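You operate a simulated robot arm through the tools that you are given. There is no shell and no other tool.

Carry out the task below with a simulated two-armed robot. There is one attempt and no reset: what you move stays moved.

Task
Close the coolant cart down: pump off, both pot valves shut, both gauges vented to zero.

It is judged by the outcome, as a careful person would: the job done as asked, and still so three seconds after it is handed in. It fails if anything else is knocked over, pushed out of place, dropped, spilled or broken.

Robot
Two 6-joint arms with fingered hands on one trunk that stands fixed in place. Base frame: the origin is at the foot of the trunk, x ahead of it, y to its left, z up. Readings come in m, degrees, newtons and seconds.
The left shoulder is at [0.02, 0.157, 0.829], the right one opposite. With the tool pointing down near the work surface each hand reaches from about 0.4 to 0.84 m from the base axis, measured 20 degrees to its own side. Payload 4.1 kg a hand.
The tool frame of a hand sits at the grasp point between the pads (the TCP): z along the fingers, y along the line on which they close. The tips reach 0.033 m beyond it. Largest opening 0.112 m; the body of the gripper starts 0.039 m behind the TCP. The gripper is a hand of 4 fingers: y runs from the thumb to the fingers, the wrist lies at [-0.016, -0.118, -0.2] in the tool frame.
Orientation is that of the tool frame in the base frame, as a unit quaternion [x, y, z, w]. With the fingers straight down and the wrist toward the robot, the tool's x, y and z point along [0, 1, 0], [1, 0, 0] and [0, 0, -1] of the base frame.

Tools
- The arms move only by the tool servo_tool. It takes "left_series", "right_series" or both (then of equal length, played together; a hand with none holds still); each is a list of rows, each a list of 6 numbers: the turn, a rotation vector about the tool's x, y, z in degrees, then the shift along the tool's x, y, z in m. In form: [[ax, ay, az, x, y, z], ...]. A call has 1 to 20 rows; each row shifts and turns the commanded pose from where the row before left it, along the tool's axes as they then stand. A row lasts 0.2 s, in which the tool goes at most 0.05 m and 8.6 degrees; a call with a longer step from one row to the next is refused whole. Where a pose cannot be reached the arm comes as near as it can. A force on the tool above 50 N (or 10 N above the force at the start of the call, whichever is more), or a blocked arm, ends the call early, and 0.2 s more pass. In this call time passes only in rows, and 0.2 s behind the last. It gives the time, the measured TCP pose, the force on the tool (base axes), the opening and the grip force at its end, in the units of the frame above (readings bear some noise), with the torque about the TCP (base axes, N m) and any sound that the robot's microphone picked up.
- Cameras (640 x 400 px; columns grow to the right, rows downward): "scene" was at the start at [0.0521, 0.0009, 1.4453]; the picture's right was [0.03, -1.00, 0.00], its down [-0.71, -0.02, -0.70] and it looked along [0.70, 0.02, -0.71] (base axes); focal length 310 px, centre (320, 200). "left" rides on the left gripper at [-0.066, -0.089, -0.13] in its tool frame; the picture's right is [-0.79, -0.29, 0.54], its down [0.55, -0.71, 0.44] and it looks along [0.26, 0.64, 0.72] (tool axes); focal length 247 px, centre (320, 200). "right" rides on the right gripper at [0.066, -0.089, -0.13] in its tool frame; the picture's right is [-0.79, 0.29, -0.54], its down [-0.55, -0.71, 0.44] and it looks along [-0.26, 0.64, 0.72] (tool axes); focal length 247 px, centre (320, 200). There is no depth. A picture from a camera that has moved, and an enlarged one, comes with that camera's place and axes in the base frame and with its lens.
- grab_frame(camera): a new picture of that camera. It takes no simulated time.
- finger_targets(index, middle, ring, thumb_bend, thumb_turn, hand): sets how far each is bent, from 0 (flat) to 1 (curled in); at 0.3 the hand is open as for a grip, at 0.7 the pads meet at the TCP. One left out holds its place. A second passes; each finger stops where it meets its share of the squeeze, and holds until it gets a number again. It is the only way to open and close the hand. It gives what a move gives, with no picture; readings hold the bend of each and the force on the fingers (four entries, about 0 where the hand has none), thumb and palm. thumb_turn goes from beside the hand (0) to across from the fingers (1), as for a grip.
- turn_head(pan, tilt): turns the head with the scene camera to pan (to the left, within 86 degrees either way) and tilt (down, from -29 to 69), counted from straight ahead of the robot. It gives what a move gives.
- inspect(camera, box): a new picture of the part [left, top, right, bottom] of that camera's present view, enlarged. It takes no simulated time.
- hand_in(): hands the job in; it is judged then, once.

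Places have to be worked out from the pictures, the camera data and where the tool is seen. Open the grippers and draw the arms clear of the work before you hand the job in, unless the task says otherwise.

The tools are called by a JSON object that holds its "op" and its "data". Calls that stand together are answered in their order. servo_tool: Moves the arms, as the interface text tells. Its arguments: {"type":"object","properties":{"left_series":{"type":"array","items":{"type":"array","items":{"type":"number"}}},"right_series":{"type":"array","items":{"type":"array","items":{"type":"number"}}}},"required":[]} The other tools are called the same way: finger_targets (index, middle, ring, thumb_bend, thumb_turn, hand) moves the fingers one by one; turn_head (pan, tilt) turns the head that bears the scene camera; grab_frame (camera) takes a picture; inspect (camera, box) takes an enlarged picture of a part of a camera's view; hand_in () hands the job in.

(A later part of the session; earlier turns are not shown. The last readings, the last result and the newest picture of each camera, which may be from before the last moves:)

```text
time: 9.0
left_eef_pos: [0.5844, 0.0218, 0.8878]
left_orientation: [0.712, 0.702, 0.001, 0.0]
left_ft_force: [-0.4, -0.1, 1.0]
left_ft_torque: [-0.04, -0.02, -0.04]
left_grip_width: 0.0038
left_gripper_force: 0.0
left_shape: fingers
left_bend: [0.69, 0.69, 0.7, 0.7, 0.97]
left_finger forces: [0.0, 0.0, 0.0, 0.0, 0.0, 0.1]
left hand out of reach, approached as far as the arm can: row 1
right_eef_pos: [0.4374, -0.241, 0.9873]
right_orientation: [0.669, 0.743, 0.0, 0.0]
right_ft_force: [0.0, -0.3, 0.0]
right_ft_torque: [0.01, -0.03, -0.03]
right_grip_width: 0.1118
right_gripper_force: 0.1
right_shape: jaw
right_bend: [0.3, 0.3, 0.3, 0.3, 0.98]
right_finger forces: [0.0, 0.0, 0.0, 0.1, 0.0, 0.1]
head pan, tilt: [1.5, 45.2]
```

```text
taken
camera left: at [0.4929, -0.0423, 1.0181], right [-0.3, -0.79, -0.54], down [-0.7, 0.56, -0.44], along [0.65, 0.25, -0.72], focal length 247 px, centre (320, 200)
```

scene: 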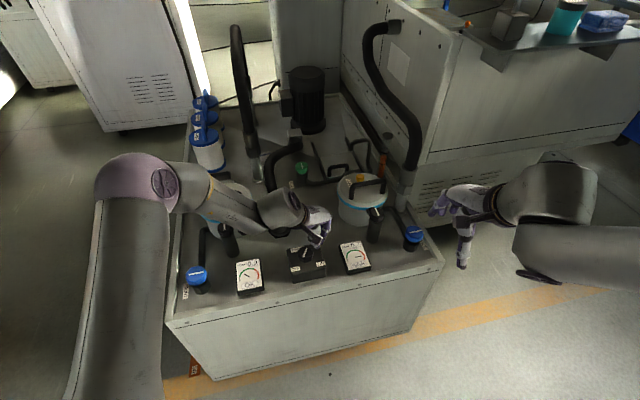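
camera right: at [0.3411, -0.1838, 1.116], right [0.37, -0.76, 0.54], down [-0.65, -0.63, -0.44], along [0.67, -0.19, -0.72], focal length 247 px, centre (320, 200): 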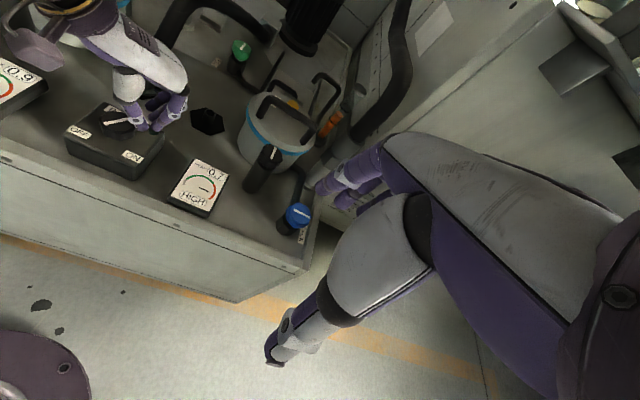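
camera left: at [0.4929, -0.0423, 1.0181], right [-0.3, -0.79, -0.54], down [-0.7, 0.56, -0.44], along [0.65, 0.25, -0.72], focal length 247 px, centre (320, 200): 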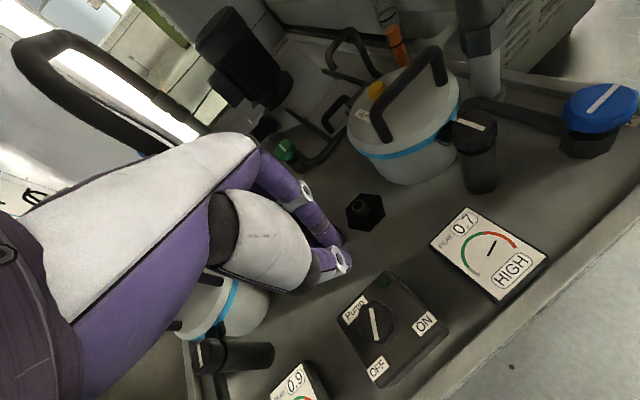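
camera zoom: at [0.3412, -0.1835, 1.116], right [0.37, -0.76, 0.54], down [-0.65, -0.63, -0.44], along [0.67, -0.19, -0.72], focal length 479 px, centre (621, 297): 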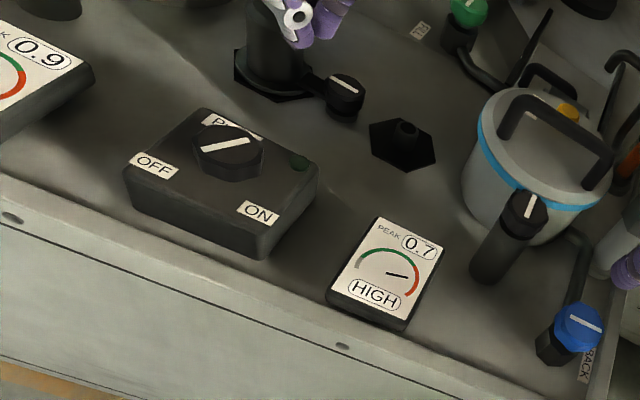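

The pointer is at OFF and both needles are slowly falling, so the pump is done. Next I open the left hand and carry it over the FRONT valve knob (≈0.4835, 0.344, 0.728), pre-turning the wrist so there is room for a clockwise turn.

{"op": "finger_targets", "data": {"hand": "left", "index": 0.3, "middle": 0.3, "ring": 0.3, "thumb_bend": 0.3}}

{"op": "servo_tool", "data": {"left_series": [[0, 0, 0, 0.0401, -0.0131, 0.00225], [0, 0, 0, 0.0401, -0.0131, 0.00225], [0, 0, 0, 0.0401, -0.0131, 0.00225], [0, 0, 0, 0.0401, -0.0131, 0.00225], [0, 0, 0, 0.0401, -0.0131, 0.00225], [0, 0, 0, 0.0401, -0.0131, 0.00225], [0, 0, 0, 0.0401, -0.0131, 0.00225], [0, 0, 0, 0.0401, -0.0131, 0.00225], [0, 0, -8, 0, 0, 0], [0, 0, -8, 0, 0, 0], [0, 0, -8, 0, 0, 0], [0, 0, -8, 0, 0, 0], [0, 0, -8, 0, 0, 0], [0, 0, -8, 0, 0, 0], [0, 0, -8, 0, 0, 0]]}}

{"op": "grab_frame", "data": {"camera": "left"}}

{"op": "grab_frame", "data": {"camera": "scene"}}

```text
time: 10.0
left_eef_pos: [0.5847, 0.0226, 0.8879]
left_orientation: [0.713, 0.701, 0.0, 0.0]
left_ft_force: [0.6, -0.5, 0.5]
left_ft_torque: [0.02, -0.01, 0.0]
left_grip_width: 0.1123
left_gripper_force: 0.0
left_shape: fingers
left_bend: [0.3, 0.3, 0.3, 0.3, 0.97]
left_finger forces: [0.0, 0.1, 0.0, 0.0, 0.0, 0.0]
right_eef_pos: [0.4372, -0.2406, 0.9857]
right_orientation: [0.668, 0.744, 0.0, 0.0]
right_ft_force: [0.2, -0.1, 0.5]
right_ft_torque: [-0.02, -0.01, 0.0]
right_grip_width: 0.1116
right_gripper_force: 0.1
right_shape: jaw
right_bend: [0.3, 0.3, 0.3, 0.3, 0.98]
right_finger forces: [0.0, 0.0, 0.0, 0.0, 0.0, 0.0]
head pan, tilt: [1.5, 45.2]
```

```text
time: 13.2
left_eef_pos: [0.4942, 0.3342, 0.8834]
left_orientation: [0.299, 0.954, 0.0, 0.0]
left_ft_force: [-0.1, 0.8, -0.4]
left_ft_torque: [0.0, 0.0, 0.02]
left_grip_width: 0.1126
left_gripper_force: 0.0
left_shape: fingers
left_bend: [0.3, 0.3, 0.3, 0.3, 0.98]
left_finger forces: [0.0, 0.1, 0.1, 0.0, 0.0, 0.0]
left hand out of reach, approached as far as the arm can: row 8
right_eef_pos: [0.4356, -0.2408, 0.9861]
right_orientation: [0.668, 0.744, 0.0, 0.0]
right_ft_force: [-0.1, 0.7, -0.7]
right_ft_torque: [0.0, -0.01, -0.04]
right_grip_width: 0.1118
right_gripper_force: 0.0
right_shape: jaw
right_bend: [0.3, 0.3, 0.3, 0.3, 0.98]
right_finger forces: [0.0, 0.1, 0.0, 0.0, 0.0, 0.1]
head pan, tilt: [1.5, 45.2]
```

```text
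taken
camera left: at [0.4967, 0.2237, 1.0135], right [0.49, -0.69, -0.54], down [-0.86, -0.27, -0.44], along [0.15, 0.68, -0.72], focal length 247 px, centre (320, 200)
```

left: 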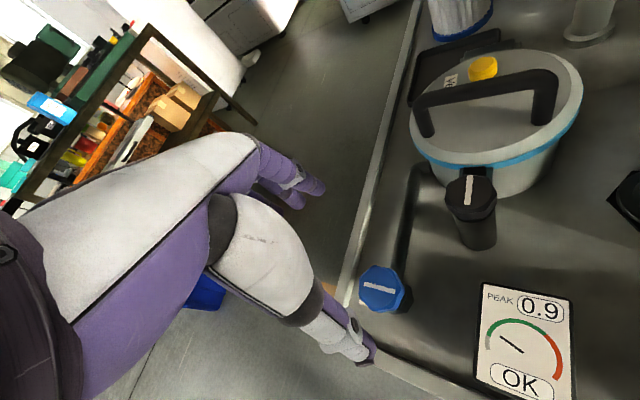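

```text
taken
```

scene: 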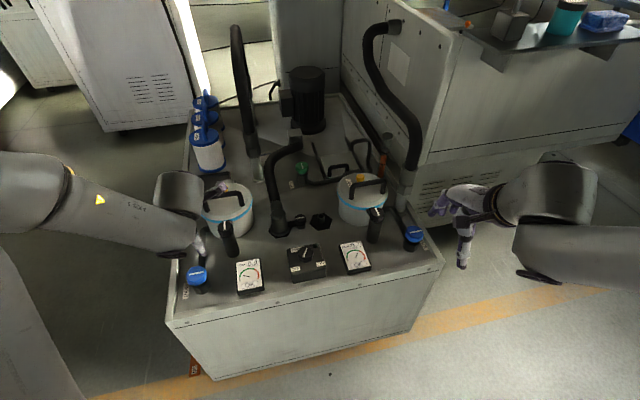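

The FRONT knob is at about (0.484, 0.342, 0.728) and the hand reaches there at 55° yaw, which leaves room to turn clockwise. I centre over it and descend to just above grasp height.

{"op": "servo_tool", "data": {"left_series": [[0, 0, 0, 0.0128, 0.0006, 0.018], [0, 0, 0, 0, 0, 0.04], [0, 0, 0, 0, 0, 0.04], [0, 0, 0, 0, 0, 0.035]]}}

{"op": "grab_frame", "data": {"camera": "left"}}

{"op": "grab_frame", "data": {"camera": "scene"}}

```text
time: 14.2
left_eef_pos: [0.4826, 0.3409, 0.7489]
left_orientation: [0.299, 0.954, 0.0, 0.001]
left_ft_force: [-0.1, -0.2, 0.9]
left_ft_torque: [0.02, 0.04, -0.04]
left_grip_width: 0.1125
left_gripper_force: 0.1
left_shape: fingers
left_bend: [0.3, 0.3, 0.3, 0.3, 0.98]
left_finger forces: [0.0, 0.0, 0.0, 0.0, 0.0, 0.1]
right_eef_pos: [0.4372, -0.2407, 0.9863]
right_orientation: [0.668, 0.744, 0.0, 0.001]
right_ft_force: [-0.3, 0.2, 0.2]
right_ft_torque: [0.03, -0.03, -0.01]
right_grip_width: 0.1119
right_gripper_force: 0.0
right_shape: jaw
right_bend: [0.3, 0.3, 0.3, 0.3, 0.98]
right_finger forces: [0.1, 0.0, 0.0, 0.1, 0.0, 0.1]
head pan, tilt: [1.5, 45.2]
```

```text
taken
camera left: at [0.4856, 0.2308, 0.8801], right [0.49, -0.69, -0.54], down [-0.86, -0.27, -0.44], along [0.16, 0.67, -0.72], focal length 247 px, centre (320, 200)
```

left: 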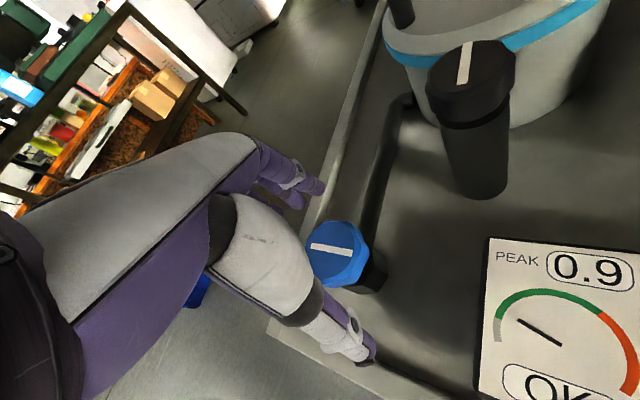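

```text
taken
```

scene: 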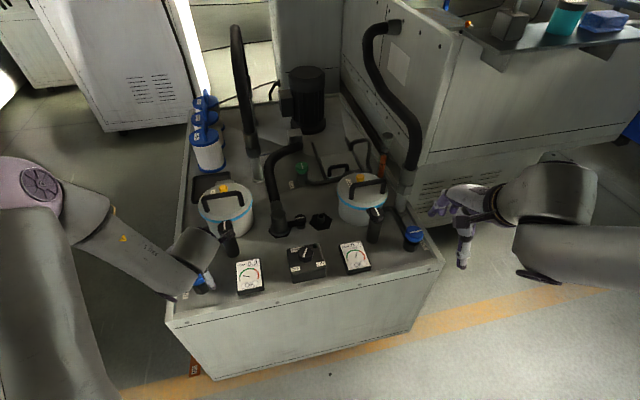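

The knob lies centred between thumb and fingers to within about 4 mm. I make a small correction, drop 14 mm and close on it.

{"op": "servo_tool", "data": {"left_series": [[0, 0, 0, -0.003, 0, 0.014]]}}

{"op": "finger_targets", "data": {"hand": "left", "index": 0.7, "middle": 0.7, "ring": 0.7, "thumb_bend": 0.7}}

{"op": "grab_frame", "data": {"camera": "left"}}

{"op": "inspect", "data": {"camera": "scene", "box": [160, 220, 280, 310]}}

```text
time: 14.6
left_eef_pos: [0.4868, 0.3387, 0.7362]
left_orientation: [0.3, 0.954, 0.0, 0.0]
left_ft_force: [0.5, 0.1, 0.4]
left_ft_torque: [-0.01, -0.02, 0.02]
left_grip_width: 0.1122
left_gripper_force: 0.1
left_shape: fingers
left_bend: [0.3, 0.3, 0.3, 0.3, 0.98]
left_finger forces: [0.0, 0.0, 0.0, 0.0, 0.1, 0.0]
right_eef_pos: [0.4367, -0.2412, 0.9861]
right_orientation: [0.669, 0.744, 0.0, -0.001]
right_ft_force: [0.1, 0.2, -0.4]
right_ft_torque: [0.01, 0.03, 0.02]
right_grip_width: 0.1121
right_gripper_force: 0.1
right_shape: jaw
right_bend: [0.3, 0.3, 0.3, 0.3, 0.98]
right_finger forces: [0.0, 0.0, 0.0, 0.1, 0.1, 0.1]
head pan, tilt: [1.5, 45.2]
```

```text
time: 15.6
left_eef_pos: [0.4868, 0.341, 0.7366]
left_orientation: [0.299, 0.954, 0.001, 0.001]
left_ft_force: [15.2, 20.0, 0.6]
left_ft_torque: [0.65, -0.44, -0.38]
left_grip_width: 0.0433
left_gripper_force: 21.4
left_shape: fingers
left_bend: [0.52, 0.54, 0.62, 0.61, 0.97]
left_finger forces: [13.7, 12.7, 8.0, 0.0, 8.8, 0.1]
right_eef_pos: [0.4371, -0.2393, 0.9861]
right_orientation: [0.668, 0.744, 0.0, 0.0]
right_ft_force: [0.1, 0.3, 0.2]
right_ft_torque: [0.0, 0.01, -0.04]
right_grip_width: 0.1116
right_gripper_force: 0.1
right_shape: jaw
right_bend: [0.3, 0.3, 0.3, 0.3, 0.98]
right_finger forces: [0.0, 0.0, 0.1, 0.1, 0.1, 0.0]
head pan, tilt: [1.5, 45.2]
```

```text
taken
camera left: at [0.4895, 0.2307, 0.8669], right [0.49, -0.69, -0.54], down [-0.86, -0.27, -0.44], along [0.16, 0.68, -0.72], focal length 247 px, centre (320, 200)
```

left: 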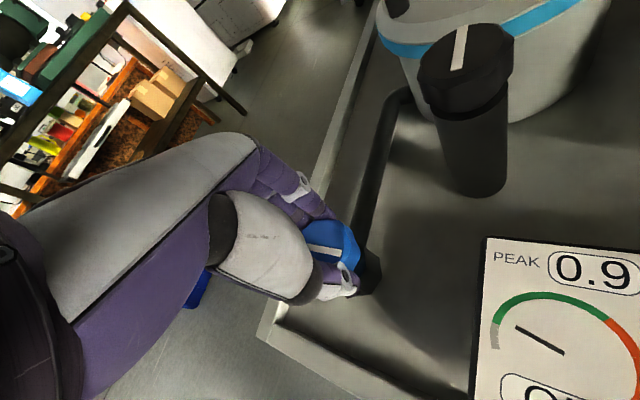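

```text
4.44 times, centred on (220, 265) of scene
camera zoom: at [0.0525, 0.0014, 1.4453], right [0.03, -1.0, 0.0], down [-0.71, -0.02, -0.7], along [0.7, 0.02, -0.71], focal length 1376 px, centre (764, -89)
```

zoom: 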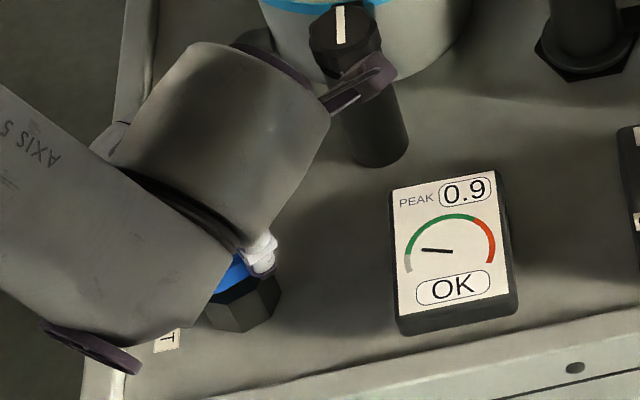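

Good grip on the FRONT knob (three fingers and thumb). I try a gentle clockwise turn of 16° and look whether the knob follows.

{"op": "servo_tool", "data": {"left_series": [[0, 0, 5, 0, 0, 0], [0, 0, 5, 0, 0, 0], [0, 0, 6, 0, 0, 0]]}}

{"op": "grab_frame", "data": {"camera": "left"}}

{"op": "inspect", "data": {"camera": "scene", "box": [160, 220, 280, 310]}}

```text
time: 16.4
left_eef_pos: [0.4862, 0.3401, 0.7371]
left_orientation: [0.43, 0.903, 0.001, -0.001]
left_ft_force: [0.2, 23.9, 3.7]
left_ft_torque: [0.77, -0.09, 0.06]
left_grip_width: 0.0431
left_gripper_force: 22.7
left_shape: fingers
left_bend: [0.53, 0.54, 0.63, 0.61, 0.97]
left_finger forces: [9.0, 11.0, 14.5, 0.0, 11.0, 0.0]
right_eef_pos: [0.4367, -0.2409, 0.9865]
right_orientation: [0.668, 0.745, 0.0, 0.001]
right_ft_force: [-0.2, 0.4, -0.9]
right_ft_torque: [0.01, 0.02, 0.03]
right_grip_width: 0.1117
right_gripper_force: 0.2
right_shape: jaw
right_bend: [0.3, 0.3, 0.3, 0.3, 0.98]
right_finger forces: [0.0, 0.0, 0.0, 0.0, 0.0, 0.1]
head pan, tilt: [1.5, 45.2]
```

```text
taken
camera left: at [0.4583, 0.2342, 0.8664], right [0.28, -0.79, -0.54], down [-0.9, -0.02, -0.44], along [0.34, 0.61, -0.72], focal length 247 px, centre (320, 200)
```

left: 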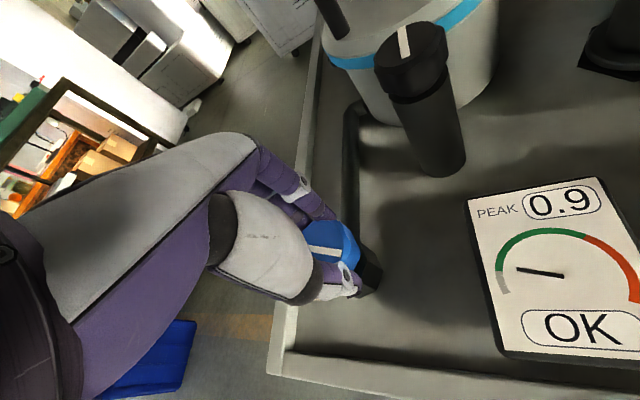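

```text
4.44 times, centred on (220, 265) of scene
camera zoom: at [0.0521, 0.0015, 1.4453], right [0.03, -1.0, 0.0], down [-0.71, -0.02, -0.7], along [0.7, 0.02, -0.71], focal length 1376 px, centre (764, -89)
```

zoom: 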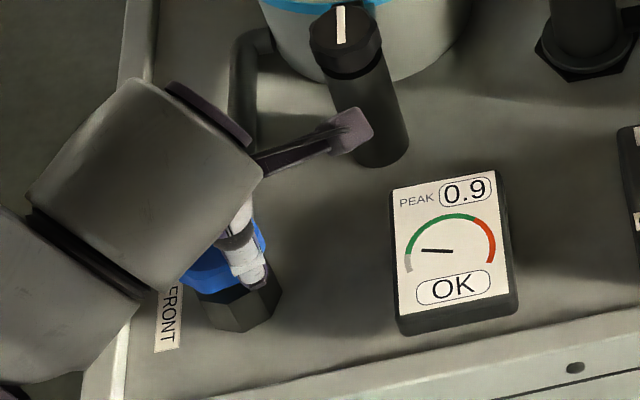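

The knob follows the hand clockwise with little resistance, so clockwise is its free direction, as for closing. I continue another 20° within the wrist's reach.

{"op": "servo_tool", "data": {"left_series": [[0, 0, 7, 0, 0, 0], [0, 0, 7, 0, 0, 0], [0, 0, 6, 0, 0, 0]]}}

{"op": "grab_frame", "data": {"camera": "left"}}

{"op": "inspect", "data": {"camera": "scene", "box": [160, 220, 280, 310]}}

```text
time: 17.2
left_eef_pos: [0.4897, 0.3386, 0.7378]
left_orientation: [0.577, 0.817, 0.0, -0.006]
left_ft_force: [-0.2, 29.1, -12.1]
left_ft_torque: [0.64, 0.07, 0.05]
left_grip_width: 0.0418
left_gripper_force: 25.3
left_shape: fingers
left_bend: [0.56, 0.56, 0.62, 0.59, 0.99]
left_finger forces: [7.3, 8.6, 22.9, 0.0, 11.9, 0.0]
left hand out of reach, approached as far as the arm can: row 3
right_eef_pos: [0.4378, -0.24, 0.9864]
right_orientation: [0.668, 0.744, 0.001, -0.001]
right_ft_force: [-0.7, 0.0, -0.1]
right_ft_torque: [0.01, 0.01, 0.0]
right_grip_width: 0.1119
right_gripper_force: 0.0
right_shape: jaw
right_bend: [0.3, 0.3, 0.3, 0.3, 0.98]
right_finger forces: [0.0, 0.0, 0.1, 0.0, 0.0, 0.2]
head pan, tilt: [1.5, 45.2]
```

```text
taken
camera left: at [0.4276, 0.2468, 0.868], right [-0.01, -0.84, -0.54], down [-0.86, 0.29, -0.43], along [0.51, 0.46, -0.72], focal length 247 px, centre (320, 200)
```

left: 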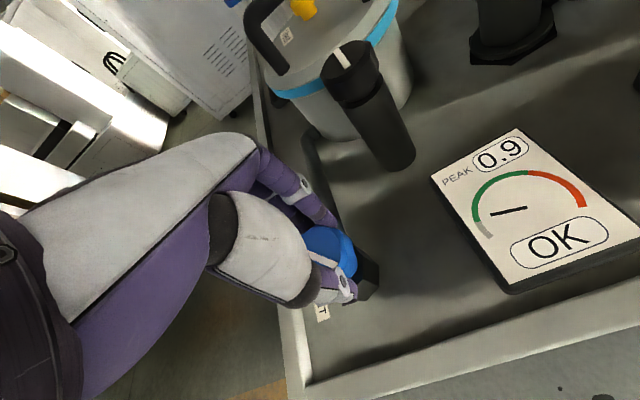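

```text
4.44 times, centred on (220, 265) of scene
camera zoom: at [0.0523, 0.0019, 1.4453], right [0.03, -1.0, 0.0], down [-0.71, -0.02, -0.7], along [0.7, 0.02, -0.71], focal length 1376 px, centre (764, -89)
```

zoom: 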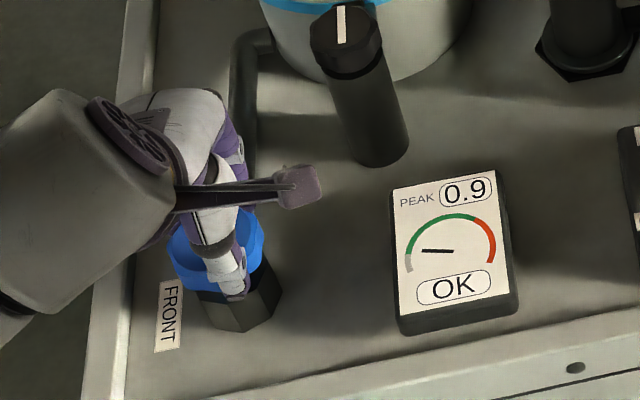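

The hand is at its wrist limit (yaw ≈ 20°) after about 36° of turn. I let go, rise 5 cm, turn the wrist back counter-clockwise for a second bite, and look at the knob line.

{"op": "finger_targets", "data": {"hand": "left", "index": 0.3, "middle": 0.3, "ring": 0.3, "thumb_bend": 0.3}}

{"op": "servo_tool", "data": {"left_series": [[0, 0, 0, 0, 0, -0.025], [0, 0, 0, 0, 0, -0.03], [0, 0, -8, 0, 0, 0], [0, 0, -8, 0, 0, 0], [0, 0, -8, 0, 0, 0], [0, 0, -8, 0, 0, 0], [0, 0, -8, 0, 0, 0], [0, 0, -8, 0, 0, 0], [0, 0, -8, 0, 0, 0]]}}

{"op": "grab_frame", "data": {"camera": "left"}}

{"op": "inspect", "data": {"camera": "scene", "box": [160, 220, 280, 310]}}

```text
time: 18.2
left_eef_pos: [0.4906, 0.3365, 0.7401]
left_orientation: [0.579, 0.815, 0.0, -0.004]
left_ft_force: [-0.1, -0.5, -0.5]
left_ft_torque: [0.01, -0.02, -0.01]
left_grip_width: 0.1125
left_gripper_force: 0.0
left_shape: fingers
left_bend: [0.3, 0.3, 0.3, 0.3, 0.98]
left_finger forces: [0.1, 0.0, 0.0, 0.1, 0.1, 0.1]
right_eef_pos: [0.4361, -0.2416, 0.9855]
right_orientation: [0.669, 0.744, 0.0, 0.001]
right_ft_force: [-0.6, 0.0, 0.1]
right_ft_torque: [-0.02, 0.01, 0.0]
right_grip_width: 0.1115
right_gripper_force: 0.1
right_shape: jaw
right_bend: [0.3, 0.3, 0.3, 0.3, 0.98]
right_finger forces: [0.0, 0.1, 0.0, 0.0, 0.0, 0.0]
head pan, tilt: [1.5, 45.2]
```

```text
time: 20.2
left_eef_pos: [0.4903, 0.3362, 0.7948]
left_orientation: [0.129, 0.992, 0.0, 0.0]
left_ft_force: [-0.5, -0.2, -0.8]
left_ft_torque: [-0.02, -0.04, -0.01]
left_grip_width: 0.1125
left_gripper_force: 0.1
left_shape: fingers
left_bend: [0.3, 0.3, 0.3, 0.3, 0.98]
left_finger forces: [0.0, 0.1, 0.0, 0.0, 0.0, 0.1]
right_eef_pos: [0.4359, -0.2408, 0.9858]
right_orientation: [0.668, 0.744, 0.0, 0.0]
right_ft_force: [-0.1, -0.1, 0.1]
right_ft_torque: [-0.02, 0.0, 0.0]
right_grip_width: 0.1118
right_gripper_force: 0.0
right_shape: jaw
right_bend: [0.3, 0.3, 0.3, 0.3, 0.98]
right_finger forces: [0.0, 0.0, 0.1, 0.0, 0.1, 0.0]
head pan, tilt: [1.5, 45.2]
```

```text
taken
camera left: at [0.5298, 0.2342, 0.9241], right [0.69, -0.48, -0.54], down [-0.72, -0.55, -0.44], along [-0.09, 0.69, -0.72], focal length 247 px, centre (320, 200)
```

left: 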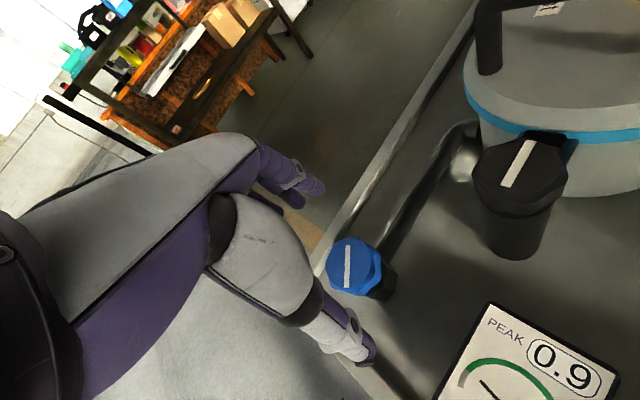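

```text
4.44 times, centred on (220, 265) of scene
camera zoom: at [0.052, 0.001, 1.4453], right [0.03, -1.0, 0.0], down [-0.71, -0.02, -0.7], along [0.7, 0.02, -0.71], focal length 1376 px, centre (764, -89)
```

zoom: 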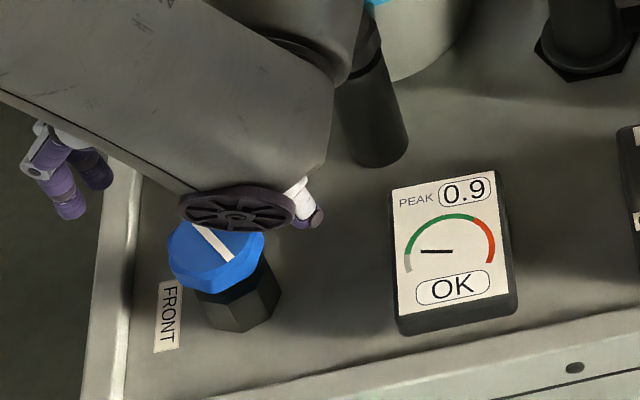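

The FRONT line has turned about 52° clockwise so far; the knob centre is at (0.487, 0.341). I check both gauges to see whether the right one (valve untouched) still falls while the left has stopped.

{"op": "inspect", "data": {"camera": "scene", "box": [230, 235, 380, 305]}}

{"op": "inspect", "data": {"camera": "left", "box": [310, 210, 410, 310]}}

```text
4.27 times, centred on (305, 270) of scene
camera zoom: at [0.052, 0.001, 1.4453], right [0.03, -1.0, 0.0], down [-0.71, -0.02, -0.7], along [0.7, 0.02, -0.71], focal length 1321 px, centre (384, -99)
```

zoom: 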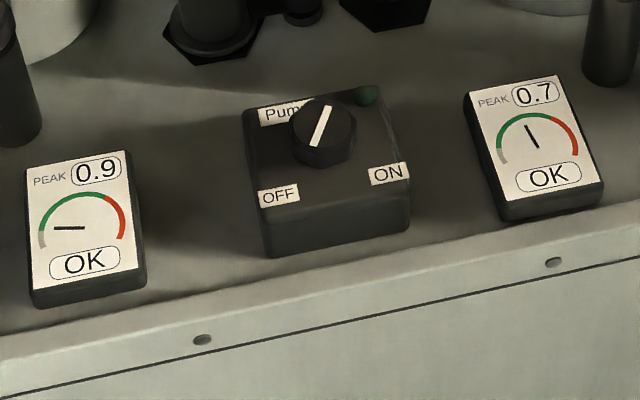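

```text
4.00 times, centred on (360, 260) of left
camera zoom: at [0.5298, 0.2342, 0.9241], right [0.69, -0.48, -0.54], down [-0.72, -0.55, -0.44], along [-0.09, 0.69, -0.72], focal length 988 px, centre (160, -40)
```

zoom: 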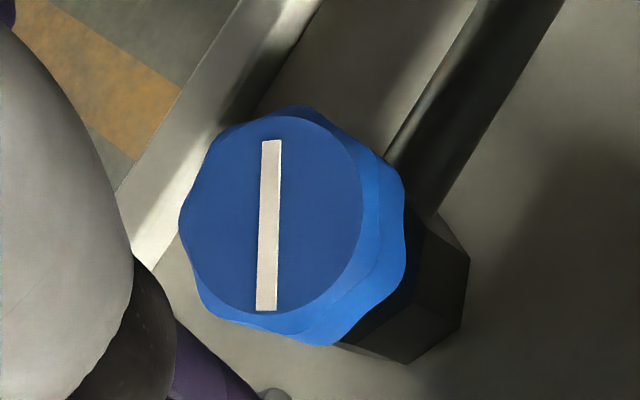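

The right gauge keeps falling while the left has held steady since I began turning FRONT. So the blue knobs are the pot valves, they were open, and clockwise shuts them. I regrasp FRONT at the new wrist angle.

{"op": "servo_tool", "data": {"left_series": [[0, 0, 0, 0.0044, 0.0038, 0.02], [0, 0, 0, 0, 0, 0.038]]}}

{"op": "finger_targets", "data": {"hand": "left", "index": 0.7, "middle": 0.7, "ring": 0.7, "thumb_bend": 0.7}}

{"op": "grab_frame", "data": {"camera": "left"}}

```text
time: 20.8
left_eef_pos: [0.4858, 0.3415, 0.735]
left_orientation: [0.129, 0.992, 0.0, 0.0]
left_ft_force: [-0.5, -0.8, -0.1]
left_ft_torque: [0.02, 0.01, 0.01]
left_grip_width: 0.1124
left_gripper_force: 0.0
left_shape: fingers
left_bend: [0.3, 0.3, 0.3, 0.3, 0.98]
left_finger forces: [0.1, 0.0, 0.0, 0.0, 0.0, 0.1]
right_eef_pos: [0.4365, -0.2413, 0.9875]
right_orientation: [0.669, 0.743, 0.0, 0.0]
right_ft_force: [0.6, 0.8, 0.9]
right_ft_torque: [-0.03, -0.02, 0.02]
right_grip_width: 0.1118
right_gripper_force: 0.1
right_shape: jaw
right_bend: [0.3, 0.3, 0.3, 0.3, 0.98]
right_finger forces: [0.0, 0.1, 0.1, 0.0, 0.1, 0.0]
head pan, tilt: [1.5, 45.2]
```

```text
time: 21.8
left_eef_pos: [0.4866, 0.3425, 0.736]
left_orientation: [0.128, 0.992, 0.001, -0.001]
left_ft_force: [-0.8, 20.5, 3.0]
left_ft_torque: [0.75, 0.04, 0.02]
left_grip_width: 0.0455
left_gripper_force: 20.5
left_shape: fingers
left_bend: [0.51, 0.55, 0.66, 0.6, 0.97]
left_finger forces: [13.1, 13.1, 4.2, 0.0, 10.5, 0.1]
right_eef_pos: [0.4366, -0.2404, 0.9861]
right_orientation: [0.668, 0.744, 0.0, -0.001]
right_ft_force: [-0.6, 0.4, 0.4]
right_ft_torque: [0.01, 0.0, 0.01]
right_grip_width: 0.1118
right_gripper_force: 0.1
right_shape: jaw
right_bend: [0.3, 0.3, 0.3, 0.3, 0.98]
right_finger forces: [0.1, 0.0, 0.1, 0.0, 0.1, 0.0]
head pan, tilt: [1.5, 45.2]
```

```text
taken
camera left: at [0.5258, 0.2403, 0.8657], right [0.69, -0.48, -0.54], down [-0.72, -0.55, -0.44], along [-0.09, 0.69, -0.72], focal length 247 px, centre (320, 200)
```

left: 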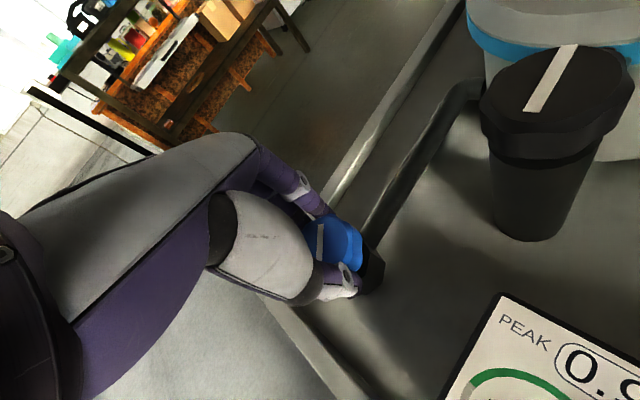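

The knob is gripped again with its line visible at the hand. I turn another 42° clockwise toward the stop.

{"op": "servo_tool", "data": {"left_series": [[0, 0, 7, 0, 0, 0], [0, 0, 7, 0, 0, 0], [0, 0, 7, 0, 0, 0], [0, 0, 7, 0, 0, 0], [0, 0, 7, 0, 0, 0], [0, 0, 7, 0, 0, 0]]}}

{"op": "grab_frame", "data": {"camera": "left"}}

{"op": "inspect", "data": {"camera": "scene", "box": [160, 220, 280, 310]}}

```text
time: 23.2
left_eef_pos: [0.4856, 0.3461, 0.7358]
left_orientation: [0.472, 0.882, 0.001, 0.0]
left_ft_force: [-14.9, 34.4, -2.6]
left_ft_torque: [0.89, 0.32, 0.75]
left_grip_width: 0.0453
left_gripper_force: 27.2
left_shape: fingers
left_bend: [0.53, 0.56, 0.69, 0.6, 0.96]
left_finger forces: [9.4, 15.7, 16.9, 0.0, 11.8, 0.1]
right_eef_pos: [0.4376, -0.24, 0.9866]
right_orientation: [0.668, 0.744, 0.0, 0.0]
right_ft_force: [-1.0, -0.7, 1.0]
right_ft_torque: [-0.05, 0.0, -0.03]
right_grip_width: 0.1119
right_gripper_force: 0.1
right_shape: jaw
right_bend: [0.3, 0.3, 0.3, 0.3, 0.98]
right_finger forces: [0.1, 0.0, 0.1, 0.0, 0.0, 0.0]
head pan, tilt: [1.5, 45.2]
```

```text
taken
camera left: at [0.4469, 0.2416, 0.8656], right [0.2, -0.82, -0.54], down [-0.9, 0.07, -0.44], along [0.39, 0.57, -0.72], focal length 247 px, centre (320, 200)
```

left: 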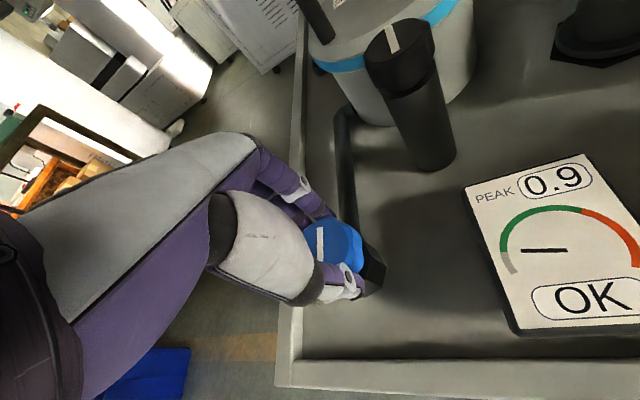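

```text
4.44 times, centred on (220, 265) of scene
camera zoom: at [0.0518, 0.0018, 1.4453], right [0.03, -1.0, 0.0], down [-0.71, -0.02, -0.7], along [0.7, 0.02, -0.71], focal length 1376 px, centre (764, -89)
```

zoom: 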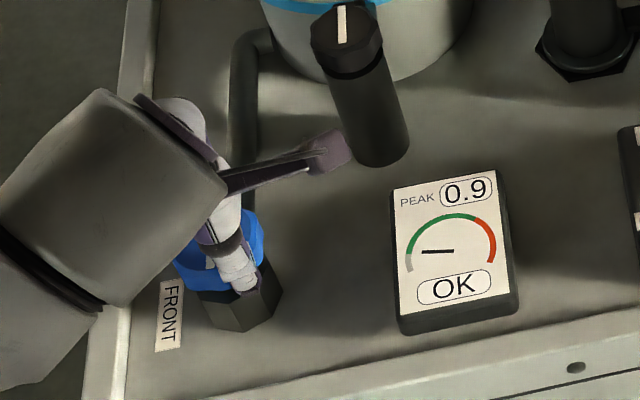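

The torque rose to 0.75 N·m at the end, suggesting the closed stop. I release, rise and look at the line.

{"op": "finger_targets", "data": {"hand": "left", "index": 0.3, "middle": 0.3, "ring": 0.3, "thumb_bend": 0.3}}

{"op": "servo_tool", "data": {"left_series": [[0, 0, 0, 0, 0, -0.03], [0, 0, 0, 0, 0, -0.04], [0, 0, 0, 0, 0, -0.04], [0, 0, 0, 0, 0, -0.04]]}}

{"op": "grab_frame", "data": {"camera": "left"}}

{"op": "inspect", "data": {"camera": "scene", "box": [160, 220, 280, 310]}}

{"op": "inspect", "data": {"camera": "scene", "box": [230, 235, 380, 305]}}

```text
time: 24.2
left_eef_pos: [0.4861, 0.3401, 0.7371]
left_orientation: [0.476, 0.879, -0.001, -0.001]
left_ft_force: [0.0, -0.3, 0.5]
left_ft_torque: [-0.03, -0.02, 0.01]
left_grip_width: 0.1121
left_gripper_force: 0.0
left_shape: fingers
left_bend: [0.3, 0.3, 0.3, 0.3, 0.97]
left_finger forces: [0.0, 0.0, 0.0, 0.0, 0.0, 0.0]
right_eef_pos: [0.4366, -0.2406, 0.9861]
right_orientation: [0.668, 0.744, 0.0, 0.0]
right_ft_force: [0.1, -0.9, -0.7]
right_ft_torque: [0.02, 0.0, 0.02]
right_grip_width: 0.1118
right_gripper_force: 0.0
right_shape: jaw
right_bend: [0.3, 0.3, 0.3, 0.3, 0.98]
right_finger forces: [0.0, 0.0, 0.0, 0.0, 0.0, 0.0]
head pan, tilt: [1.5, 45.2]
```

```text
time: 25.2
left_eef_pos: [0.4856, 0.3419, 0.8861]
left_orientation: [0.476, 0.879, -0.001, -0.001]
left_ft_force: [-0.9, 0.8, 0.1]
left_ft_torque: [-0.01, 0.02, 0.04]
left_grip_width: 0.1123
left_gripper_force: 0.1
left_shape: fingers
left_bend: [0.3, 0.3, 0.3, 0.3, 0.97]
left_finger forces: [0.0, 0.1, 0.0, 0.0, 0.0, 0.0]
right_eef_pos: [0.4366, -0.2405, 0.9865]
right_orientation: [0.669, 0.743, 0.0, 0.001]
right_ft_force: [-0.5, 0.1, -0.5]
right_ft_torque: [-0.03, 0.03, 0.0]
right_grip_width: 0.1117
right_gripper_force: 0.1
right_shape: jaw
right_bend: [0.3, 0.3, 0.3, 0.3, 0.98]
right_finger forces: [0.0, 0.0, 0.1, 0.0, 0.0, 0.0]
head pan, tilt: [1.5, 45.2]
```

```text
taken
camera left: at [0.4468, 0.2388, 1.0171], right [0.19, -0.82, -0.54], down [-0.9, 0.07, -0.44], along [0.4, 0.57, -0.72], focal length 247 px, centre (320, 200)
```

left: 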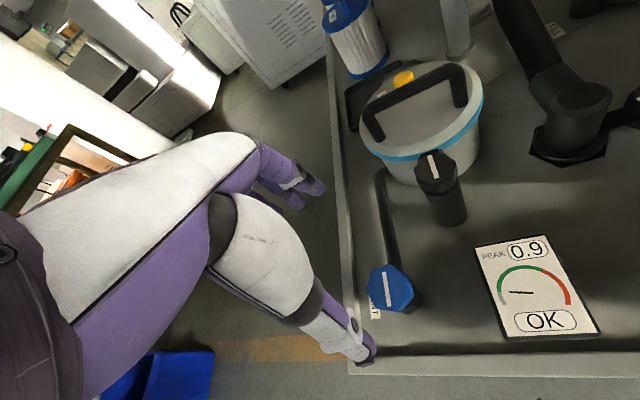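

```text
4.44 times, centred on (220, 265) of scene
camera zoom: at [0.0524, 0.0011, 1.4453], right [0.03, -1.0, 0.0], down [-0.71, -0.02, -0.7], along [0.7, 0.02, -0.71], focal length 1376 px, centre (764, -89)
```

zoom: 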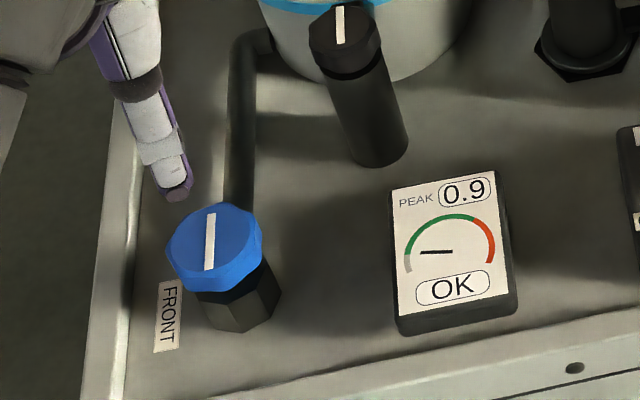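

```text
4.27 times, centred on (305, 270) of scene
camera zoom: at [0.0524, 0.0011, 1.4453], right [0.03, -1.0, 0.0], down [-0.71, -0.02, -0.7], along [0.7, 0.02, -0.71], focal length 1321 px, centre (384, -99)
```

zoom: 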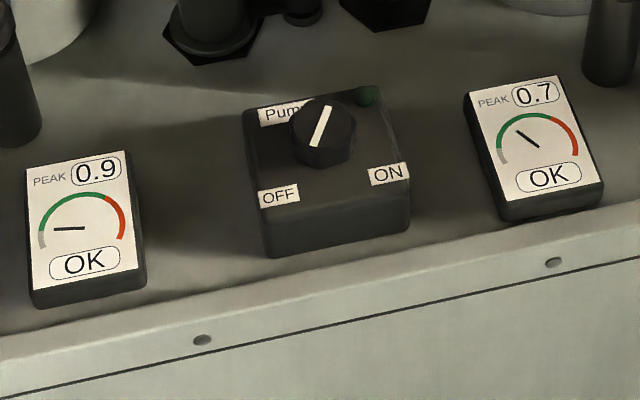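

FRONT is now turned a full 90° to its stop, and the left gauge holds steady while the right still falls. Next is the BACK valve with the right arm; its knob is near (0.638, −0.266, 0.728), so I move above it.

{"op": "servo_tool", "data": {"right_series": [[0, 0, 0, -0.0078, 0.03293, 0.01942], [0, 0, 0, -0.0078, 0.03293, 0.01942], [0, 0, 0, -0.0078, 0.03293, 0.01942], [0, 0, 0, -0.0078, 0.03293, 0.01942], [0, 0, 0, -0.0078, 0.03293, 0.01942], [0, 0, 0, -0.0078, 0.03293, 0.01942], [0, 0, 6, 0, 0, 0], [0, 0, 6, 0, 0, 0]]}}

{"op": "grab_frame", "data": {"camera": "right"}}

{"op": "grab_frame", "data": {"camera": "scene"}}

```text
time: 27.0
left_eef_pos: [0.4859, 0.3409, 0.8868]
left_orientation: [0.477, 0.879, 0.0, 0.001]
left_ft_force: [-0.1, 0.2, -0.8]
left_ft_torque: [-0.02, 0.05, -0.01]
left_grip_width: 0.1124
left_gripper_force: 0.1
left_shape: fingers
left_bend: [0.3, 0.3, 0.3, 0.3, 0.97]
left_finger forces: [0.1, 0.1, 0.0, 0.0, 0.0, 0.0]
right_eef_pos: [0.6376, -0.2656, 0.8704]
right_orientation: [0.743, 0.67, 0.0, 0.0]
right_ft_force: [-0.6, -1.0, 0.5]
right_ft_torque: [-0.01, 0.0, 0.03]
right_grip_width: 0.1122
right_gripper_force: 0.1
right_shape: jaw
right_bend: [0.3, 0.3, 0.3, 0.3, 0.98]
right_finger forces: [0.0, 0.1, 0.1, 0.0, 0.0, 0.0]
head pan, tilt: [1.5, 45.2]
```

```text
taken
camera right: at [0.5564, -0.1905, 0.999], right [0.2, -0.82, 0.54], down [-0.76, -0.48, -0.44], along [0.61, -0.32, -0.72], focal length 247 px, centre (320, 200)
```

right: 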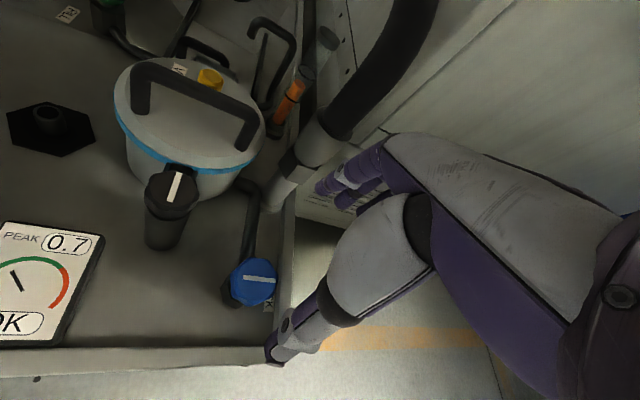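

```text
taken
```

scene: 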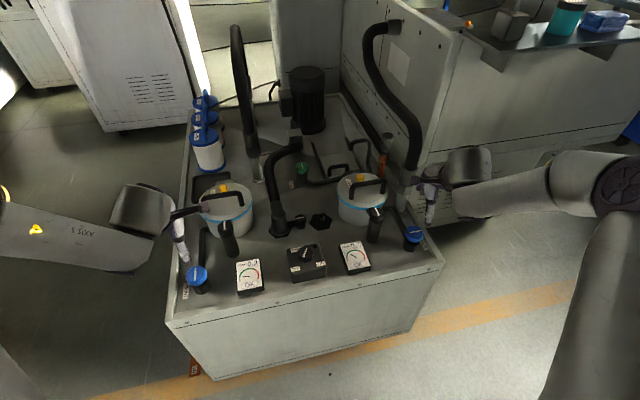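

I zoom in on the BACK knob in the scene and right cameras to fix its centre and height before descending.

{"op": "inspect", "data": {"camera": "scene", "box": [390, 205, 440, 250]}}

{"op": "inspect", "data": {"camera": "right", "box": [210, 230, 310, 330]}}

{"op": "inspect", "data": {"camera": "scene", "box": [230, 235, 380, 305]}}

```text
8.89 times, centred on (415, 228) of scene
camera zoom: at [0.0521, 0.0008, 1.4453], right [0.03, -1.0, 0.0], down [-0.71, -0.02, -0.7], along [0.7, 0.02, -0.71], focal length 2752 px, centre (-524, -44)
```

zoom: 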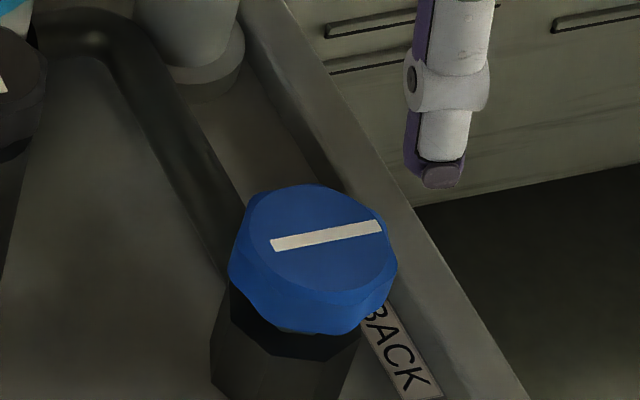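

```text
4.00 times, centred on (260, 280) of right
camera zoom: at [0.5564, -0.1905, 0.999], right [0.2, -0.82, 0.54], down [-0.76, -0.48, -0.44], along [0.61, -0.32, -0.72], focal length 988 px, centre (560, -120)
```

zoom: 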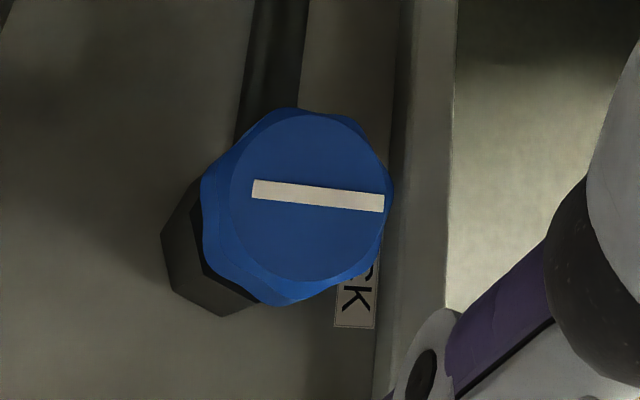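

```text
4.27 times, centred on (305, 270) of scene
camera zoom: at [0.0521, 0.0008, 1.4453], right [0.03, -1.0, 0.0], down [-0.71, -0.02, -0.7], along [0.7, 0.02, -0.71], focal length 1321 px, centre (384, -99)
```

zoom: 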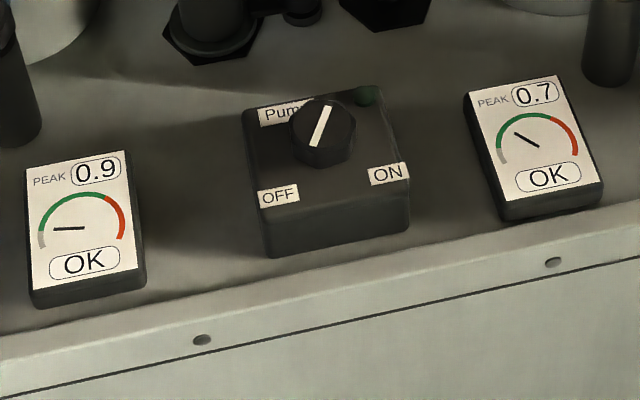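

BACK's knob top centre triangulates to (0.644, −0.268, 0.723). I centre on it and descend to grasp height in steps.

{"op": "servo_tool", "data": {"right_series": [[0, 0, 0, -0.0017, 0.0066, 0.02], [0, 0, 0, 0, 0, 0.04], [0, 0, 0, 0, 0, 0.04], [0, 0, 0, 0, 0, 0.02]]}}

{"op": "grab_frame", "data": {"camera": "right"}}

{"op": "inspect", "data": {"camera": "scene", "box": [340, 150, 460, 270]}}

```text
time: 28.0
left_eef_pos: [0.4858, 0.3425, 0.8853]
left_orientation: [0.476, 0.879, 0.0, 0.0]
left_ft_force: [0.6, 0.9, -0.2]
left_ft_torque: [0.02, 0.0, -0.01]
left_grip_width: 0.1124
left_gripper_force: 0.1
left_shape: fingers
left_bend: [0.3, 0.3, 0.3, 0.3, 0.97]
left_finger forces: [0.0, 0.1, 0.0, 0.0, 0.1, 0.1]
right_eef_pos: [0.6443, -0.268, 0.7481]
right_orientation: [0.743, 0.67, 0.0, 0.0]
right_ft_force: [0.4, 0.8, -0.3]
right_ft_torque: [0.0, -0.05, 0.03]
right_grip_width: 0.112
right_gripper_force: 0.0
right_shape: jaw
right_bend: [0.3, 0.3, 0.3, 0.3, 0.98]
right_finger forces: [0.0, 0.0, 0.0, 0.0, 0.0, 0.1]
head pan, tilt: [1.5, 45.2]
```

```text
taken
camera right: at [0.5628, -0.1925, 0.8788], right [0.2, -0.82, 0.54], down [-0.76, -0.48, -0.44], along [0.61, -0.32, -0.72], focal length 247 px, centre (320, 200)
```

right: 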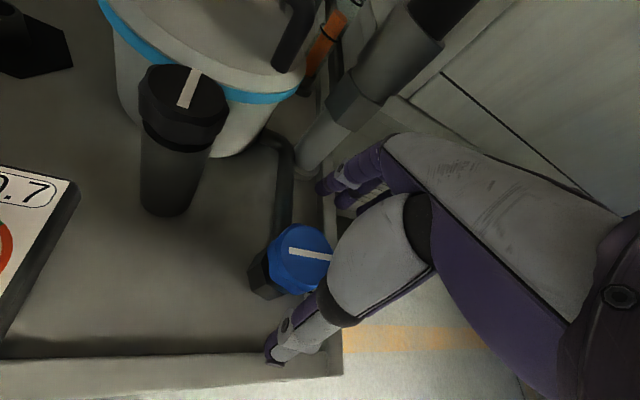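

```text
3.33 times, centred on (400, 210) of scene
camera zoom: at [0.0519, 0.001, 1.4453], right [0.03, -1.0, 0.0], down [-0.71, -0.02, -0.7], along [0.7, 0.02, -0.71], focal length 1032 px, centre (53, 167)
```

zoom: 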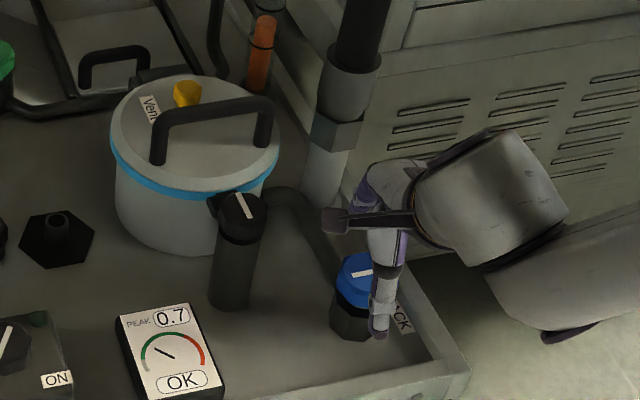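

The knob lines up where it should between thumb and fingers. I lower 14 mm and close on it.

{"op": "servo_tool", "data": {"right_series": [[0, 0, 0, 0, 0, 0.014]]}}

{"op": "finger_targets", "data": {"hand": "right", "index": 0.7, "middle": 0.7, "ring": 0.7, "thumb_bend": 0.7}}

{"op": "grab_frame", "data": {"camera": "right"}}

```text
time: 28.4
left_eef_pos: [0.4861, 0.3422, 0.8861]
left_orientation: [0.477, 0.879, 0.0, -0.001]
left_ft_force: [0.3, 0.4, -0.1]
left_ft_torque: [0.0, 0.06, 0.02]
left_grip_width: 0.1124
left_gripper_force: 0.1
left_shape: fingers
left_bend: [0.3, 0.3, 0.3, 0.3, 0.97]
left_finger forces: [0.1, 0.0, 0.0, 0.1, 0.1, 0.0]
right_eef_pos: [0.6427, -0.269, 0.7363]
right_orientation: [0.743, 0.669, 0.0, 0.0]
right_ft_force: [-0.4, 0.1, 0.1]
right_ft_torque: [0.01, 0.04, 0.01]
right_grip_width: 0.112
right_gripper_force: 0.1
right_shape: jaw
right_bend: [0.3, 0.3, 0.3, 0.3, 0.98]
right_finger forces: [0.1, 0.0, 0.1, 0.0, 0.1, 0.0]
head pan, tilt: [1.5, 45.2]
```

```text
time: 29.4
left_eef_pos: [0.4846, 0.3421, 0.8868]
left_orientation: [0.476, 0.879, 0.0, 0.0]
left_ft_force: [-0.2, 0.5, -0.8]
left_ft_torque: [-0.02, -0.01, 0.01]
left_grip_width: 0.1126
left_gripper_force: 0.1
left_shape: fingers
left_bend: [0.3, 0.3, 0.3, 0.3, 0.97]
left_finger forces: [0.0, 0.0, 0.0, 0.0, 0.1, 0.0]
right_eef_pos: [0.6446, -0.2701, 0.7355]
right_orientation: [0.743, 0.669, 0.0, 0.001]
right_ft_force: [11.5, -3.2, -1.7]
right_ft_torque: [-0.15, -0.47, -0.01]
right_grip_width: 0.0465
right_gripper_force: 17.9
right_shape: fingers
right_bend: [0.54, 0.58, 0.69, 0.57, 0.97]
right_finger forces: [12.4, 10.9, 0.6, 0.0, 11.4, 0.1]
head pan, tilt: [1.5, 45.2]
```

```text
taken
camera right: at [0.563, -0.1933, 0.8652], right [0.2, -0.82, 0.54], down [-0.76, -0.48, -0.44], along [0.61, -0.32, -0.72], focal length 247 px, centre (320, 200)
```

right: 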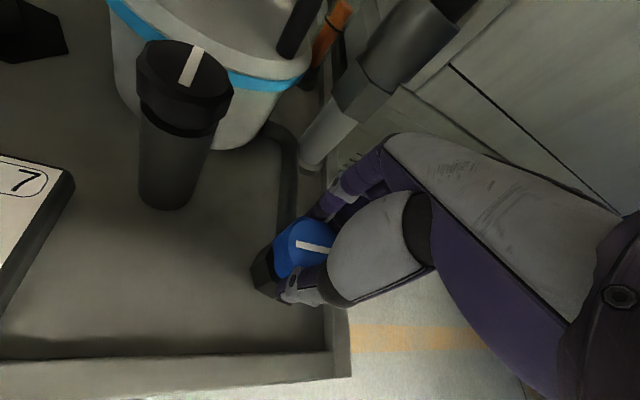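

BACK is gripped. I turn it clockwise 42° in one sweep.

{"op": "servo_tool", "data": {"right_series": [[0, 0, 7, 0, 0, 0], [0, 0, 7, 0, 0, 0], [0, 0, 7, 0, 0, 0], [0, 0, 7, 0, 0, 0], [0, 0, 7, 0, 0, 0], [0, 0, 7, 0, 0, 0]]}}

{"op": "grab_frame", "data": {"camera": "right"}}

{"op": "inspect", "data": {"camera": "scene", "box": [340, 150, 460, 270]}}

```text
time: 30.8
left_eef_pos: [0.4863, 0.3416, 0.886]
left_orientation: [0.476, 0.879, 0.0, -0.001]
left_ft_force: [0.0, 0.5, -0.1]
left_ft_torque: [0.0, 0.02, 0.02]
left_grip_width: 0.1127
left_gripper_force: 0.0
left_shape: fingers
left_bend: [0.3, 0.3, 0.3, 0.3, 0.97]
left_finger forces: [0.0, 0.1, 0.0, 0.1, 0.0, 0.1]
right_eef_pos: [0.6435, -0.2696, 0.735]
right_orientation: [0.933, 0.359, 0.0, 0.0]
right_ft_force: [4.6, -7.2, 2.4]
right_ft_torque: [-0.24, -0.16, 0.09]
right_grip_width: 0.0462
right_gripper_force: 17.4
right_shape: fingers
right_bend: [0.54, 0.58, 0.7, 0.57, 0.97]
right_finger forces: [10.6, 9.9, 0.6, 0.0, 13.4, 0.1]
head pan, tilt: [1.5, 45.2]
```

```text
taken
camera right: at [0.6335, -0.1575, 0.8652], right [-0.4, -0.74, 0.54], down [-0.89, 0.16, -0.43], along [0.24, -0.65, -0.72], focal length 247 px, centre (320, 200)
```

right: 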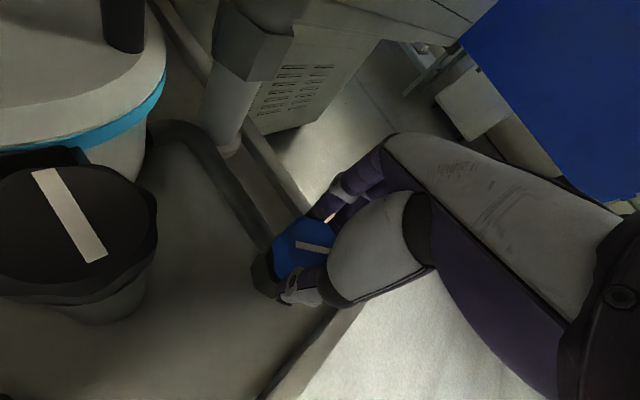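

```text
3.33 times, centred on (400, 210) of scene
camera zoom: at [0.0522, 0.0007, 1.4453], right [0.03, -1.0, 0.0], down [-0.71, -0.02, -0.7], along [0.7, 0.02, -0.71], focal length 1032 px, centre (53, 167)
```

zoom: 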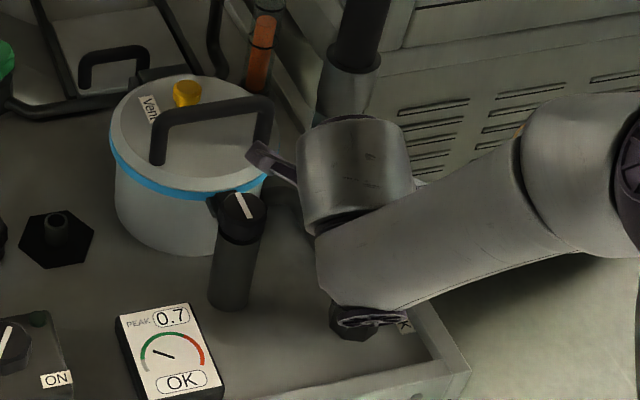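

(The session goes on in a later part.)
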